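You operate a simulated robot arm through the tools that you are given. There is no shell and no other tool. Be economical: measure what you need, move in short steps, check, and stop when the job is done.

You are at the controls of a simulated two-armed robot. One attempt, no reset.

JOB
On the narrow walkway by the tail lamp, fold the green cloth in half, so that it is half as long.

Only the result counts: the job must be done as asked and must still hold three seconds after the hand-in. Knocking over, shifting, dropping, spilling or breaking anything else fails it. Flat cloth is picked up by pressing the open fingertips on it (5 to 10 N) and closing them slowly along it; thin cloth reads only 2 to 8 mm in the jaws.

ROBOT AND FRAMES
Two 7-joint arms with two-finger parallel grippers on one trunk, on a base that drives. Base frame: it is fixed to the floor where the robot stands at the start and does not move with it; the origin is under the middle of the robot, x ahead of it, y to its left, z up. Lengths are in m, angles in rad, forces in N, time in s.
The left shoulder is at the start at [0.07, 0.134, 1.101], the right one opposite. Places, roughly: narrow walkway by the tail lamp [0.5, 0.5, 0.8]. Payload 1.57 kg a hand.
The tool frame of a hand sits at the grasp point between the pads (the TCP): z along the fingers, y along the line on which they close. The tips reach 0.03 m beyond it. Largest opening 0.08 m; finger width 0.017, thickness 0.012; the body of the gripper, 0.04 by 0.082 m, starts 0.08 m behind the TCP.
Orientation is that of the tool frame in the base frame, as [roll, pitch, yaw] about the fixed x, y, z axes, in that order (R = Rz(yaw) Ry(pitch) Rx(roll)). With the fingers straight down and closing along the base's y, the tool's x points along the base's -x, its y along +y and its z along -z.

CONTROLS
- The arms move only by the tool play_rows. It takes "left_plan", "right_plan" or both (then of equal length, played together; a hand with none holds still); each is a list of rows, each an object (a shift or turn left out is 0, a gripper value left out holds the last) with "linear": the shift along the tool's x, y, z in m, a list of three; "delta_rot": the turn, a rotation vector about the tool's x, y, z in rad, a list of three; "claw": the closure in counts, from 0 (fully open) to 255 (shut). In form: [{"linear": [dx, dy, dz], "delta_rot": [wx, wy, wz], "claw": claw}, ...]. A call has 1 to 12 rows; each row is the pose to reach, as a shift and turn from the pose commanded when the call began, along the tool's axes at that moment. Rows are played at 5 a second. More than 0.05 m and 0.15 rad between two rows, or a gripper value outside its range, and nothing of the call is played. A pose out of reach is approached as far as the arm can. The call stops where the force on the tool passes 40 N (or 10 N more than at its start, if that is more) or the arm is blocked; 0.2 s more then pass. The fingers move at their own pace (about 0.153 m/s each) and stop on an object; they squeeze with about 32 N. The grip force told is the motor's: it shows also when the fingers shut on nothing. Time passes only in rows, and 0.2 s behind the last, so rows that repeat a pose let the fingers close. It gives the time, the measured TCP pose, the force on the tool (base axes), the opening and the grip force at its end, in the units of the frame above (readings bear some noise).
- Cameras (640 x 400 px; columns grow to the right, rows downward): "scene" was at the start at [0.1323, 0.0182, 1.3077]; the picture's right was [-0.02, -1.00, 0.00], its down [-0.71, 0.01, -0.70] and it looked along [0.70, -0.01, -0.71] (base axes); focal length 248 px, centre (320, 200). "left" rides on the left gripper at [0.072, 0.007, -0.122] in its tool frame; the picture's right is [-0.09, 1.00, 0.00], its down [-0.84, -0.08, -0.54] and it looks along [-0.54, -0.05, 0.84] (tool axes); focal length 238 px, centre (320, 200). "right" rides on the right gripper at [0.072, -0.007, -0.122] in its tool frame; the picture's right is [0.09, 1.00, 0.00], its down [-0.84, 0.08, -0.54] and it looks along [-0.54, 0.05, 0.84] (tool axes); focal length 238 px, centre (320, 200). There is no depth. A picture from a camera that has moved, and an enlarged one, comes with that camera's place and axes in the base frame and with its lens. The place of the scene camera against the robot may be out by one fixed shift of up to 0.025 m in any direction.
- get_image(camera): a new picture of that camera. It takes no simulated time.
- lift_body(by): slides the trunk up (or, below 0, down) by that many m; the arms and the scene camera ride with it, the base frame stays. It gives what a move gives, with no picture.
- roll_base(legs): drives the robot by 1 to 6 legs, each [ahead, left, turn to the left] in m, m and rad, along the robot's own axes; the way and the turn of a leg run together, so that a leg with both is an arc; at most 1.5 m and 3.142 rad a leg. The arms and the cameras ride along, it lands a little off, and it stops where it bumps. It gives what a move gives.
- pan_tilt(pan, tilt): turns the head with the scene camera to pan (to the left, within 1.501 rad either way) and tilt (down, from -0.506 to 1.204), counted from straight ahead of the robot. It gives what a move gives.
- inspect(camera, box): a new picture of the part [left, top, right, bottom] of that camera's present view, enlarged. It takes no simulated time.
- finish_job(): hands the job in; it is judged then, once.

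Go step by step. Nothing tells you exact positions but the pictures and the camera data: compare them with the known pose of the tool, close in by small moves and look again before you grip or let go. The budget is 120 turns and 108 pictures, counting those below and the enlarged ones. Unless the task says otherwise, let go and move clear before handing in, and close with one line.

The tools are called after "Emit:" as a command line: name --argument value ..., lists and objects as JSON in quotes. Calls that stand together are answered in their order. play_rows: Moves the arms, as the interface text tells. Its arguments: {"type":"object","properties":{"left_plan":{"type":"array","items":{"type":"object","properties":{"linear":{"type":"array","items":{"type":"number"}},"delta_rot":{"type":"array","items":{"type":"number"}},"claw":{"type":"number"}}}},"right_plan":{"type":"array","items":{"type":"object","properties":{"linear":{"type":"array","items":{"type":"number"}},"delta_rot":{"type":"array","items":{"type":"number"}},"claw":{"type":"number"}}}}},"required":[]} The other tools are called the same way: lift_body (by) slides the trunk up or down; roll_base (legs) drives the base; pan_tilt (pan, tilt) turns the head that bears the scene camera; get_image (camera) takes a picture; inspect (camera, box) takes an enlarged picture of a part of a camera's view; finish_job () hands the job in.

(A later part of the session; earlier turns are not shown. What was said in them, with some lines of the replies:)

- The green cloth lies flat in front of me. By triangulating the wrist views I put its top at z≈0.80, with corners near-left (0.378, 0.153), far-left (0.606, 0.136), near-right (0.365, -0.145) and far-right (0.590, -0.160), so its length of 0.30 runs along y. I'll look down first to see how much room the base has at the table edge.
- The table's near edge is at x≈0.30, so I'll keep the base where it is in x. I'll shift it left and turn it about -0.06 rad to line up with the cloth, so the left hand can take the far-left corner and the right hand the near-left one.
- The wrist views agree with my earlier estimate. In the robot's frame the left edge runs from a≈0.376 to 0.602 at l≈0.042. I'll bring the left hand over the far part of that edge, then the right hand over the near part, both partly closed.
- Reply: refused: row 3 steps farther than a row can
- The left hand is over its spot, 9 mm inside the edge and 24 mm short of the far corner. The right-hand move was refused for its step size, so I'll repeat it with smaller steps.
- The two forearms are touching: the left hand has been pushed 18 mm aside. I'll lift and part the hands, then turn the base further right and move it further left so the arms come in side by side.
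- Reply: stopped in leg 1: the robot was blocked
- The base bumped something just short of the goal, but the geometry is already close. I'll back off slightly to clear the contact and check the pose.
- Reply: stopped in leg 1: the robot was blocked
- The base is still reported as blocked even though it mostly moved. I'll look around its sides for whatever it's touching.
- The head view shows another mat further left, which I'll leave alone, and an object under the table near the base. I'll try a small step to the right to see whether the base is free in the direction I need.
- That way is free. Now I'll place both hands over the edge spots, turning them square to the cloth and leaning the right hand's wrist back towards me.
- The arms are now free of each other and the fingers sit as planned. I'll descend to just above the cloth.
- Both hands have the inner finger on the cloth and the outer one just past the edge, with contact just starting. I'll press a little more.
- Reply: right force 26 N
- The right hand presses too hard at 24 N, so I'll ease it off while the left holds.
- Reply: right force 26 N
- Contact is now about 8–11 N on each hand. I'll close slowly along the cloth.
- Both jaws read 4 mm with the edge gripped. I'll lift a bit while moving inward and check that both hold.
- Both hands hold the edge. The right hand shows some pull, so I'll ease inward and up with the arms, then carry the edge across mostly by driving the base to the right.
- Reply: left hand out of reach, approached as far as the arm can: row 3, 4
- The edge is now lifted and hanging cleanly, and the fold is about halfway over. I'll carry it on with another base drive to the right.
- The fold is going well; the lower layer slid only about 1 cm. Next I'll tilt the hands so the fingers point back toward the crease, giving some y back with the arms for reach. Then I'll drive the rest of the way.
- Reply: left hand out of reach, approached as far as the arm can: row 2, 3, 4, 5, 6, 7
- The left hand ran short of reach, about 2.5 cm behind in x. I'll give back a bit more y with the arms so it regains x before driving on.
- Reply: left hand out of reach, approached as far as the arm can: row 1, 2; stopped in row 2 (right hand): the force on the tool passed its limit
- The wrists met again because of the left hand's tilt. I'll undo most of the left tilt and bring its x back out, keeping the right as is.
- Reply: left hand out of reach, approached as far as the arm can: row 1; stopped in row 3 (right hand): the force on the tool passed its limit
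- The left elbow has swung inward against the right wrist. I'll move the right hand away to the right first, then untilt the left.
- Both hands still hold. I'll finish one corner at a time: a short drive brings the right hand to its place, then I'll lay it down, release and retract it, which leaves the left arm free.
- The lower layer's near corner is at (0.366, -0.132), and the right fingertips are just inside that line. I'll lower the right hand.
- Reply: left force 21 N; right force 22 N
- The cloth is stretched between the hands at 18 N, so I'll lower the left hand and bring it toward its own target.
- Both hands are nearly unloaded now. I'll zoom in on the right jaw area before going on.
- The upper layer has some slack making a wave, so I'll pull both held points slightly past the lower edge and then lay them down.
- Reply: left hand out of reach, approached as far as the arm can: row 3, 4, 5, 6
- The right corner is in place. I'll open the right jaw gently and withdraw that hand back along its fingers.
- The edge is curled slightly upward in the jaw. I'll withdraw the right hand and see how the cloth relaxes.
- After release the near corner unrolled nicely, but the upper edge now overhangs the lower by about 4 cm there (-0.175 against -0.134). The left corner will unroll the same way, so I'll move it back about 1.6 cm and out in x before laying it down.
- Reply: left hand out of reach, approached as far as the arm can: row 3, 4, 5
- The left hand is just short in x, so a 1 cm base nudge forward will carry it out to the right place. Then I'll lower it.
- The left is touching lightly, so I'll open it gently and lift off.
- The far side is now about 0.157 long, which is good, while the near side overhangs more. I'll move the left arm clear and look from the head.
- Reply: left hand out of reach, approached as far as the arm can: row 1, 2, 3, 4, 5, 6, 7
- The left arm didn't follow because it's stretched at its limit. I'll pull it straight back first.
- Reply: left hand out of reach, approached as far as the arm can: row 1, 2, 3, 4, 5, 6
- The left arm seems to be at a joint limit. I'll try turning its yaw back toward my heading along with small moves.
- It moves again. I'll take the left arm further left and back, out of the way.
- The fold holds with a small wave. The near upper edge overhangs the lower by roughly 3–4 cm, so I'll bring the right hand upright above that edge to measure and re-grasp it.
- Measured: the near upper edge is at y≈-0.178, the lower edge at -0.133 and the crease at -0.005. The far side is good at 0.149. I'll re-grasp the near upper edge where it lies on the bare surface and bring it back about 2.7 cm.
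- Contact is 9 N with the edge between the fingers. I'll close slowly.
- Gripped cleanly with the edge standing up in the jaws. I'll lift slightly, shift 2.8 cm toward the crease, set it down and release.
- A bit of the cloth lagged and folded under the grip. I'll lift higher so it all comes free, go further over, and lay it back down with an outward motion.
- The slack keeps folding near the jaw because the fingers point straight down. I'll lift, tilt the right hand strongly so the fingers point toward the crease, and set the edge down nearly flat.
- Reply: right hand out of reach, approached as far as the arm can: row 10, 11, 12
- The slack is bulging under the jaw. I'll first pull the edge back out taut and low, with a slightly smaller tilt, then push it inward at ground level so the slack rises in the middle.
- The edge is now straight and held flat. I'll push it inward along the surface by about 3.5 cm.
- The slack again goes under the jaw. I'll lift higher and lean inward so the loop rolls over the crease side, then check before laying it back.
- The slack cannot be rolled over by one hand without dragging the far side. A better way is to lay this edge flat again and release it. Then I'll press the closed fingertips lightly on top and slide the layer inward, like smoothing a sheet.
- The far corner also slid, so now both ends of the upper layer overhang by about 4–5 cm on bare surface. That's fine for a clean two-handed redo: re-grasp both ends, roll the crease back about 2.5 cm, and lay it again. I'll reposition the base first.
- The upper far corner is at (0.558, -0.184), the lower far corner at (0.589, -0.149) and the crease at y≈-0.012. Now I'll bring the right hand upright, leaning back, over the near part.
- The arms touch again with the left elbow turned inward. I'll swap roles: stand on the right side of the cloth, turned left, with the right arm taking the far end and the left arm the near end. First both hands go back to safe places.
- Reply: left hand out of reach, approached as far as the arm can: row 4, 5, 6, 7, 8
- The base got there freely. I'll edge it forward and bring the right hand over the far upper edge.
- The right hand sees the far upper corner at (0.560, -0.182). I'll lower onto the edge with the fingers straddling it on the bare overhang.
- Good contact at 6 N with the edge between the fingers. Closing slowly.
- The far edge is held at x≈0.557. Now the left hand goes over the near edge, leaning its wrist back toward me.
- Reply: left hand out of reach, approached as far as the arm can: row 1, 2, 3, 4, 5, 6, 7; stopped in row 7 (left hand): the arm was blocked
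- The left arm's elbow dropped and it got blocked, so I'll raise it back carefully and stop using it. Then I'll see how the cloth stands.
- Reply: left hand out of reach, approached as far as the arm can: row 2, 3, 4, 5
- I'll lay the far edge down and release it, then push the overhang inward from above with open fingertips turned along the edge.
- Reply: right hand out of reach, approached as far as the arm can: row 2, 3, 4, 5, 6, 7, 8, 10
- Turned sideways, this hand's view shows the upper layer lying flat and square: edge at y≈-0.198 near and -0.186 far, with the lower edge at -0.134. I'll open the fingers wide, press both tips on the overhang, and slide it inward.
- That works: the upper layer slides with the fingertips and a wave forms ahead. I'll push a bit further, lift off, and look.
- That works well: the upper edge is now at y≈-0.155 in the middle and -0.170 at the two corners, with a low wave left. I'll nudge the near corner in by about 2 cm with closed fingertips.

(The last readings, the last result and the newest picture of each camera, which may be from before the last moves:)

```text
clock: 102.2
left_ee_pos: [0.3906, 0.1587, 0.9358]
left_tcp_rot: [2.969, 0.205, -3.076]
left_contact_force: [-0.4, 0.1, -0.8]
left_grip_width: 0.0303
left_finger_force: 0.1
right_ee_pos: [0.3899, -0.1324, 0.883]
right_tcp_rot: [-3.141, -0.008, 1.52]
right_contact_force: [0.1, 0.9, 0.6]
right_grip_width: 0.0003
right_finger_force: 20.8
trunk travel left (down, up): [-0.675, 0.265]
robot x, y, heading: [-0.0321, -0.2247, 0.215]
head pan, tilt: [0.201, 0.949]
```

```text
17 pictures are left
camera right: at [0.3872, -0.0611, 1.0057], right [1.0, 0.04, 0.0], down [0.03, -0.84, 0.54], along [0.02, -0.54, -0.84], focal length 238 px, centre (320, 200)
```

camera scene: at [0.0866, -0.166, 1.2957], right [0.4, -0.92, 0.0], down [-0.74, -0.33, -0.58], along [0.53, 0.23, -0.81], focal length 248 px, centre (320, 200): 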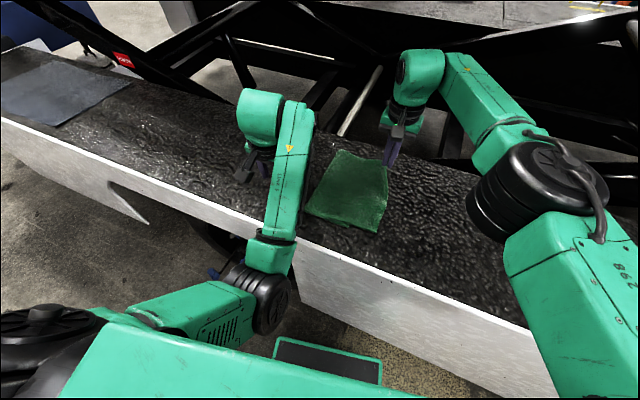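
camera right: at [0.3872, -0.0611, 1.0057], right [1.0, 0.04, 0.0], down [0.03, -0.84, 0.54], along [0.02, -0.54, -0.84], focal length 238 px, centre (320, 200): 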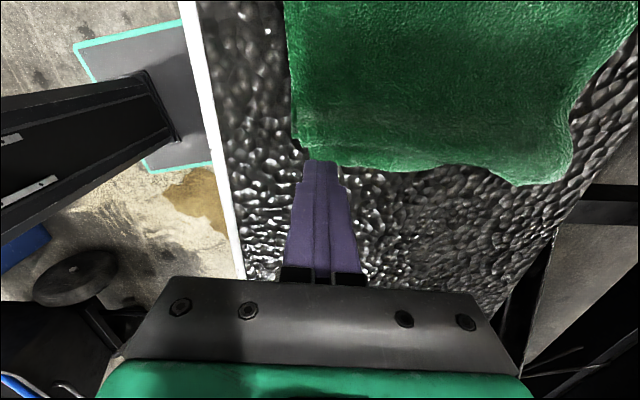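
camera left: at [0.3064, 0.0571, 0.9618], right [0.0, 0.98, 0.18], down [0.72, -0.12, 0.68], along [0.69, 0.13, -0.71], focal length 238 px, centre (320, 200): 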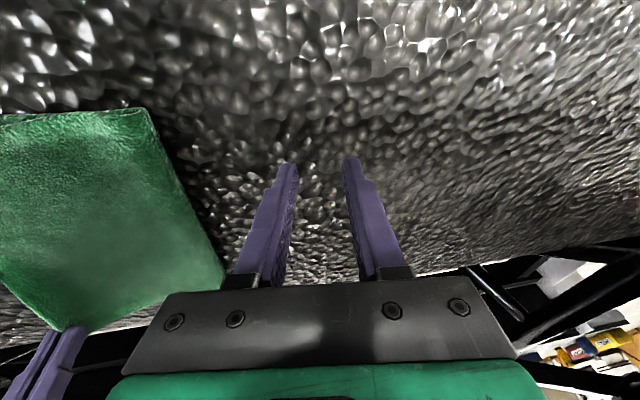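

The near corner now sits at about (0.377, -0.141). Next I'll nudge the far corner the same way by about 1.3 cm.

Emit:
play_rows --right_plan '[{"linear": [-0.003, 0.03, -0.02]}, {"linear": [-0.006, 0.07, -0.025]}, {"linear": [-0.009, 0.11, -0.025]}, {"linear": [-0.0125, 0.15, -0.015]}, {"linear": [-0.0125, 0.187, 0.005]}, {"linear": [-0.0125, 0.187, 0.035]}, {"linear": [-0.0125, 0.187, 0.049]}, {"linear": [-0.0125, 0.187, 0.05]}, {"linear": [-0.006, 0.187, 0.05]}, {"linear": [0.001, 0.187, 0.05]}, {"linear": [0.001, 0.187, 0.03]}, {"linear": [-0.01, 0.17, -0.01]}]'

Emit:
play_rows --right_plan '[{"linear": [-0.03, -0.03, -0.02]}, {"linear": [-0.06, -0.06, -0.02]}, {"linear": [-0.09, -0.09, -0.02]}, {"linear": [-0.12, -0.1, -0.02]}]'

Emit:
get_image --camera "right"

Emit:
inspect --camera "scene" --box '[260, 110, 420, 260]'

```text
clock: 104.8
left_ee_pos: [0.3897, 0.1605, 0.9361]
left_tcp_rot: [2.971, 0.206, -3.075]
left_contact_force: [0.8, -0.3, 0.4]
left_grip_width: 0.0301
left_finger_force: 0.1
right_ee_pos: [0.555, -0.1522, 0.8856]
right_tcp_rot: [-3.14, -0.003, 1.531]
right_contact_force: [-0.3, 0.2, -0.7]
right_grip_width: 0.0
right_finger_force: 22.0
right hand out of reach, approached as far as the arm can: row 5, 6, 7, 8, 9, 10, 11, 12
trunk travel left (down, up): [-0.675, 0.265]
robot x, y, heading: [-0.0297, -0.2265, 0.215]
head pan, tilt: [0.201, 0.949]
```

```text
clock: 105.8
left_ee_pos: [0.3907, 0.158, 0.937]
left_tcp_rot: [2.971, 0.206, -3.076]
left_contact_force: [0.1, 0.0, 0.8]
left_grip_width: 0.0301
left_finger_force: 0.0
right_ee_pos: [0.4557, -0.2673, 0.9125]
right_tcp_rot: [-3.141, -0.007, 1.515]
right_contact_force: [-0.1, -0.7, 0.2]
right_grip_width: 0.0
right_finger_force: 21.0
trunk travel left (down, up): [-0.675, 0.265]
robot x, y, heading: [-0.0282, -0.2217, 0.213]
head pan, tilt: [0.201, 0.949]
```

```text
16 pictures are left
camera right: at [0.4517, -0.1965, 1.0346], right [1.0, 0.04, 0.0], down [0.03, -0.84, 0.53], along [0.02, -0.53, -0.84], focal length 238 px, centre (320, 200)
```

right: 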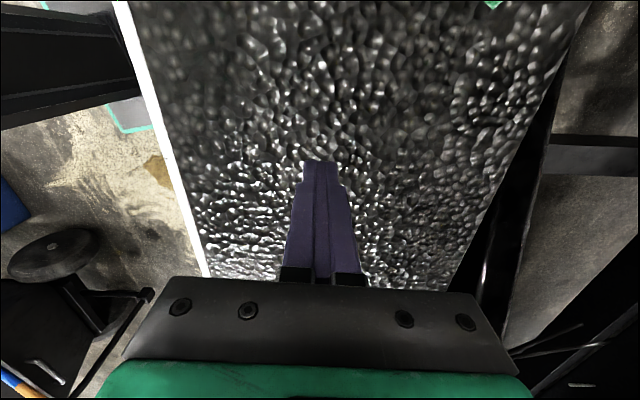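

```text
2.67 times, centred on (340, 185) of scene
camera zoom: at [0.0855, -0.1667, 1.2958], right [0.4, -0.92, 0.0], down [-0.74, -0.33, -0.58], along [0.53, 0.24, -0.81], focal length 662 px, centre (267, 240)
```

zoom: 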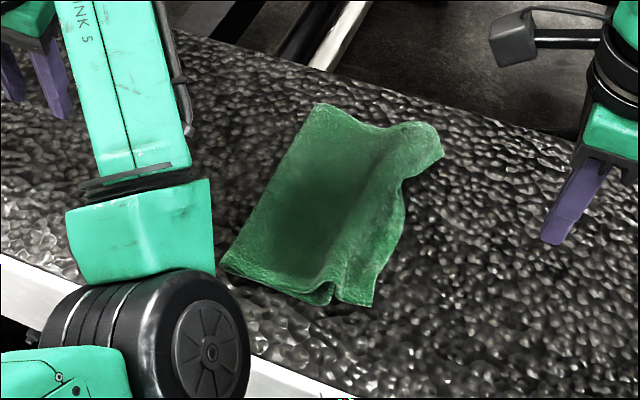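

The fold is compact now, about 0.14 long with a low hump about 3 cm in from the edge. I'll pat the hump down with the open fingers, marching toward the crease so the slack spreads there.

Emit:
play_rows --right_plan '[{"linear": [0.04, -0.01, 0.0], "claw": 0}, {"linear": [0.085, -0.02, 0.0]}, {"linear": [0.12, -0.0288, 0.01]}, {"linear": [0.1456, -0.0288, 0.04]}, {"linear": [0.1456, -0.0288, 0.065]}, {"linear": [0.1456, -0.0288, 0.0775]}, {"linear": [0.1456, -0.0288, 0.0775]}]'

Emit:
play_rows --right_plan '[{"linear": [0.0, 0, -0.022]}, {"linear": [0.022, 0, -0.022]}, {"linear": [0.022, 0, -0.001]}, {"linear": [0.022, 0, 0.0]}, {"linear": [0.022, 0, -0.022]}, {"linear": [0.045, 0, -0.022]}, {"linear": [0.045, 0, -0.001]}, {"linear": [0.045, 0, 0.0]}, {"linear": [0.045, 0, -0.022]}, {"linear": [0.07, 0, -0.022]}, {"linear": [0.07, 0, 0.0]}, {"linear": [0.07, 0, -0.03]}]'

Emit:
inspect --camera "scene" --box '[260, 110, 420, 260]'

```text
clock: 107.4
left_ee_pos: [0.3891, 0.159, 0.9373]
left_tcp_rot: [2.969, 0.21, -3.074]
left_contact_force: [0.5, -0.7, 0.4]
left_grip_width: 0.0303
left_finger_force: 0.1
right_ee_pos: [0.4323, -0.1205, 0.8385]
right_tcp_rot: [3.141, -0.011, 1.52]
right_contact_force: [-3.1, 1.1, 18.1]
right_grip_width: 0.0789
right_finger_force: 0.1
trunk travel left (down, up): [-0.675, 0.265]
robot x, y, heading: [-0.028, -0.2276, 0.213]
head pan, tilt: [0.201, 0.949]
```

```text
clock: 110.0
left_ee_pos: [0.3906, 0.1593, 0.9366]
left_tcp_rot: [2.969, 0.206, -3.076]
left_contact_force: [0.0, 0.0, 0.5]
left_grip_width: 0.03
left_finger_force: 0.1
right_ee_pos: [0.436, -0.0484, 0.8645]
right_tcp_rot: [-3.141, -0.007, 1.518]
right_contact_force: [-0.3, -0.2, 0.6]
right_grip_width: 0.0799
right_finger_force: 0.0
trunk travel left (down, up): [-0.675, 0.265]
robot x, y, heading: [-0.0333, -0.2257, 0.215]
head pan, tilt: [0.201, 0.949]
```

```text
2.67 times, centred on (340, 185) of scene
camera zoom: at [0.0854, -0.1654, 1.2958], right [0.4, -0.92, 0.0], down [-0.74, -0.33, -0.58], along [0.53, 0.23, -0.81], focal length 662 px, centre (267, 240)
```

zoom: 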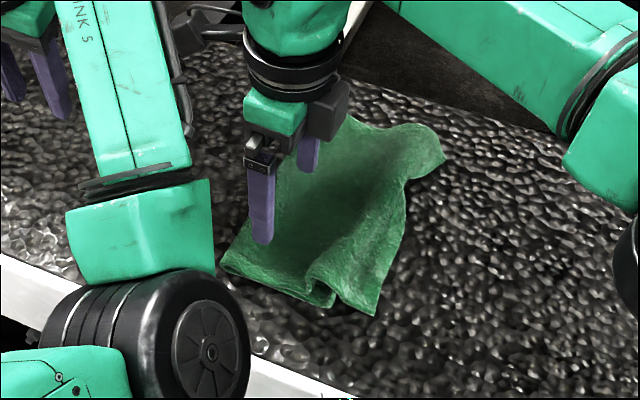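

Near half is better. Now the same marching pats on the far half.

Emit:
play_rows --right_plan '[{"linear": [-0.02, 0.02, -0.03]}, {"linear": [-0.045, 0.055, -0.03]}, {"linear": [-0.066, 0.088, -0.02]}, {"linear": [-0.066, 0.088, 0.015]}, {"linear": [-0.066, 0.088, 0.028]}, {"linear": [-0.066, 0.088, 0.028]}, {"linear": [-0.066, 0.088, 0.006]}, {"linear": [-0.044, 0.088, 0.006]}, {"linear": [-0.044, 0.088, 0.028]}, {"linear": [-0.044, 0.088, 0.028]}, {"linear": [-0.044, 0.088, 0.006]}, {"linear": [-0.022, 0.088, 0.006]}]'

Emit:
play_rows --right_plan '[{"linear": [0, 0, 0.022]}, {"linear": [0, 0, 0.022]}, {"linear": [0, 0, -0.01]}, {"linear": [-0.03, -0.01, -0.04]}, {"linear": [-0.07, -0.02, -0.06]}, {"linear": [-0.11, -0.03, -0.06]}, {"linear": [-0.15, -0.03, -0.06]}, {"linear": [-0.18, -0.03, -0.06]}]'

Emit:
inspect --camera "scene" --box '[260, 110, 420, 260]'

```text
clock: 112.6
left_ee_pos: [0.392, 0.1585, 0.9367]
left_tcp_rot: [2.971, 0.207, -3.075]
left_contact_force: [-0.2, 0.9, 0.0]
left_grip_width: 0.0302
left_finger_force: 0.0
right_ee_pos: [0.512, -0.0813, 0.8577]
right_tcp_rot: [-3.14, -0.008, 1.519]
right_contact_force: [-0.9, -0.3, -0.7]
right_grip_width: 0.0799
right_finger_force: 0.1
right hand out of reach, approached as far as the arm can: row 9, 10, 12
trunk travel left (down, up): [-0.675, 0.265]
robot x, y, heading: [-0.0287, -0.2232, 0.215]
head pan, tilt: [0.201, 0.949]
```

```text
clock: 114.4
left_ee_pos: [0.3906, 0.1584, 0.9384]
left_tcp_rot: [2.97, 0.206, -3.075]
left_contact_force: [-0.2, 0.6, 0.5]
left_grip_width: 0.03
left_finger_force: 0.1
right_ee_pos: [0.473, -0.2602, 0.9185]
right_tcp_rot: [-3.141, -0.009, 1.519]
right_contact_force: [0.5, -1.2, 0.0]
right_grip_width: 0.08
right_finger_force: 0.0
trunk travel left (down, up): [-0.675, 0.265]
robot x, y, heading: [-0.0298, -0.2267, 0.211]
head pan, tilt: [0.201, 0.949]
```

```text
2.67 times, centred on (340, 185) of scene
camera zoom: at [0.0859, -0.1663, 1.2958], right [0.4, -0.92, 0.0], down [-0.74, -0.33, -0.58], along [0.53, 0.23, -0.81], focal length 662 px, centre (267, 240)
```

zoom: 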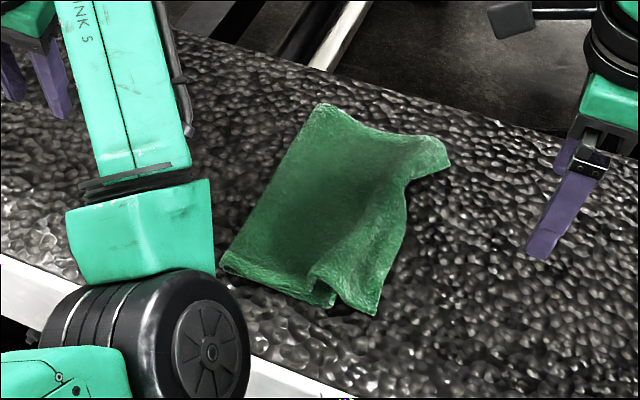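

The cloth lies folded: about 0.14–0.15 long instead of 0.30, with the upper edge over the lower edge. Both hands are empty and clear, so I'm handing in.

Emit:
finish_job

```text
The job is handed in.
```

I folded the green cloth in half on the walkway: it is now about 0.14–0.15 m long instead of 0.30 m. The upper edge lies within about 1–2 cm of the lower one, and a low hump remains near that edge. The base and the left arm were each blocked once during the work, and I saw nothing else moved or knocked over.
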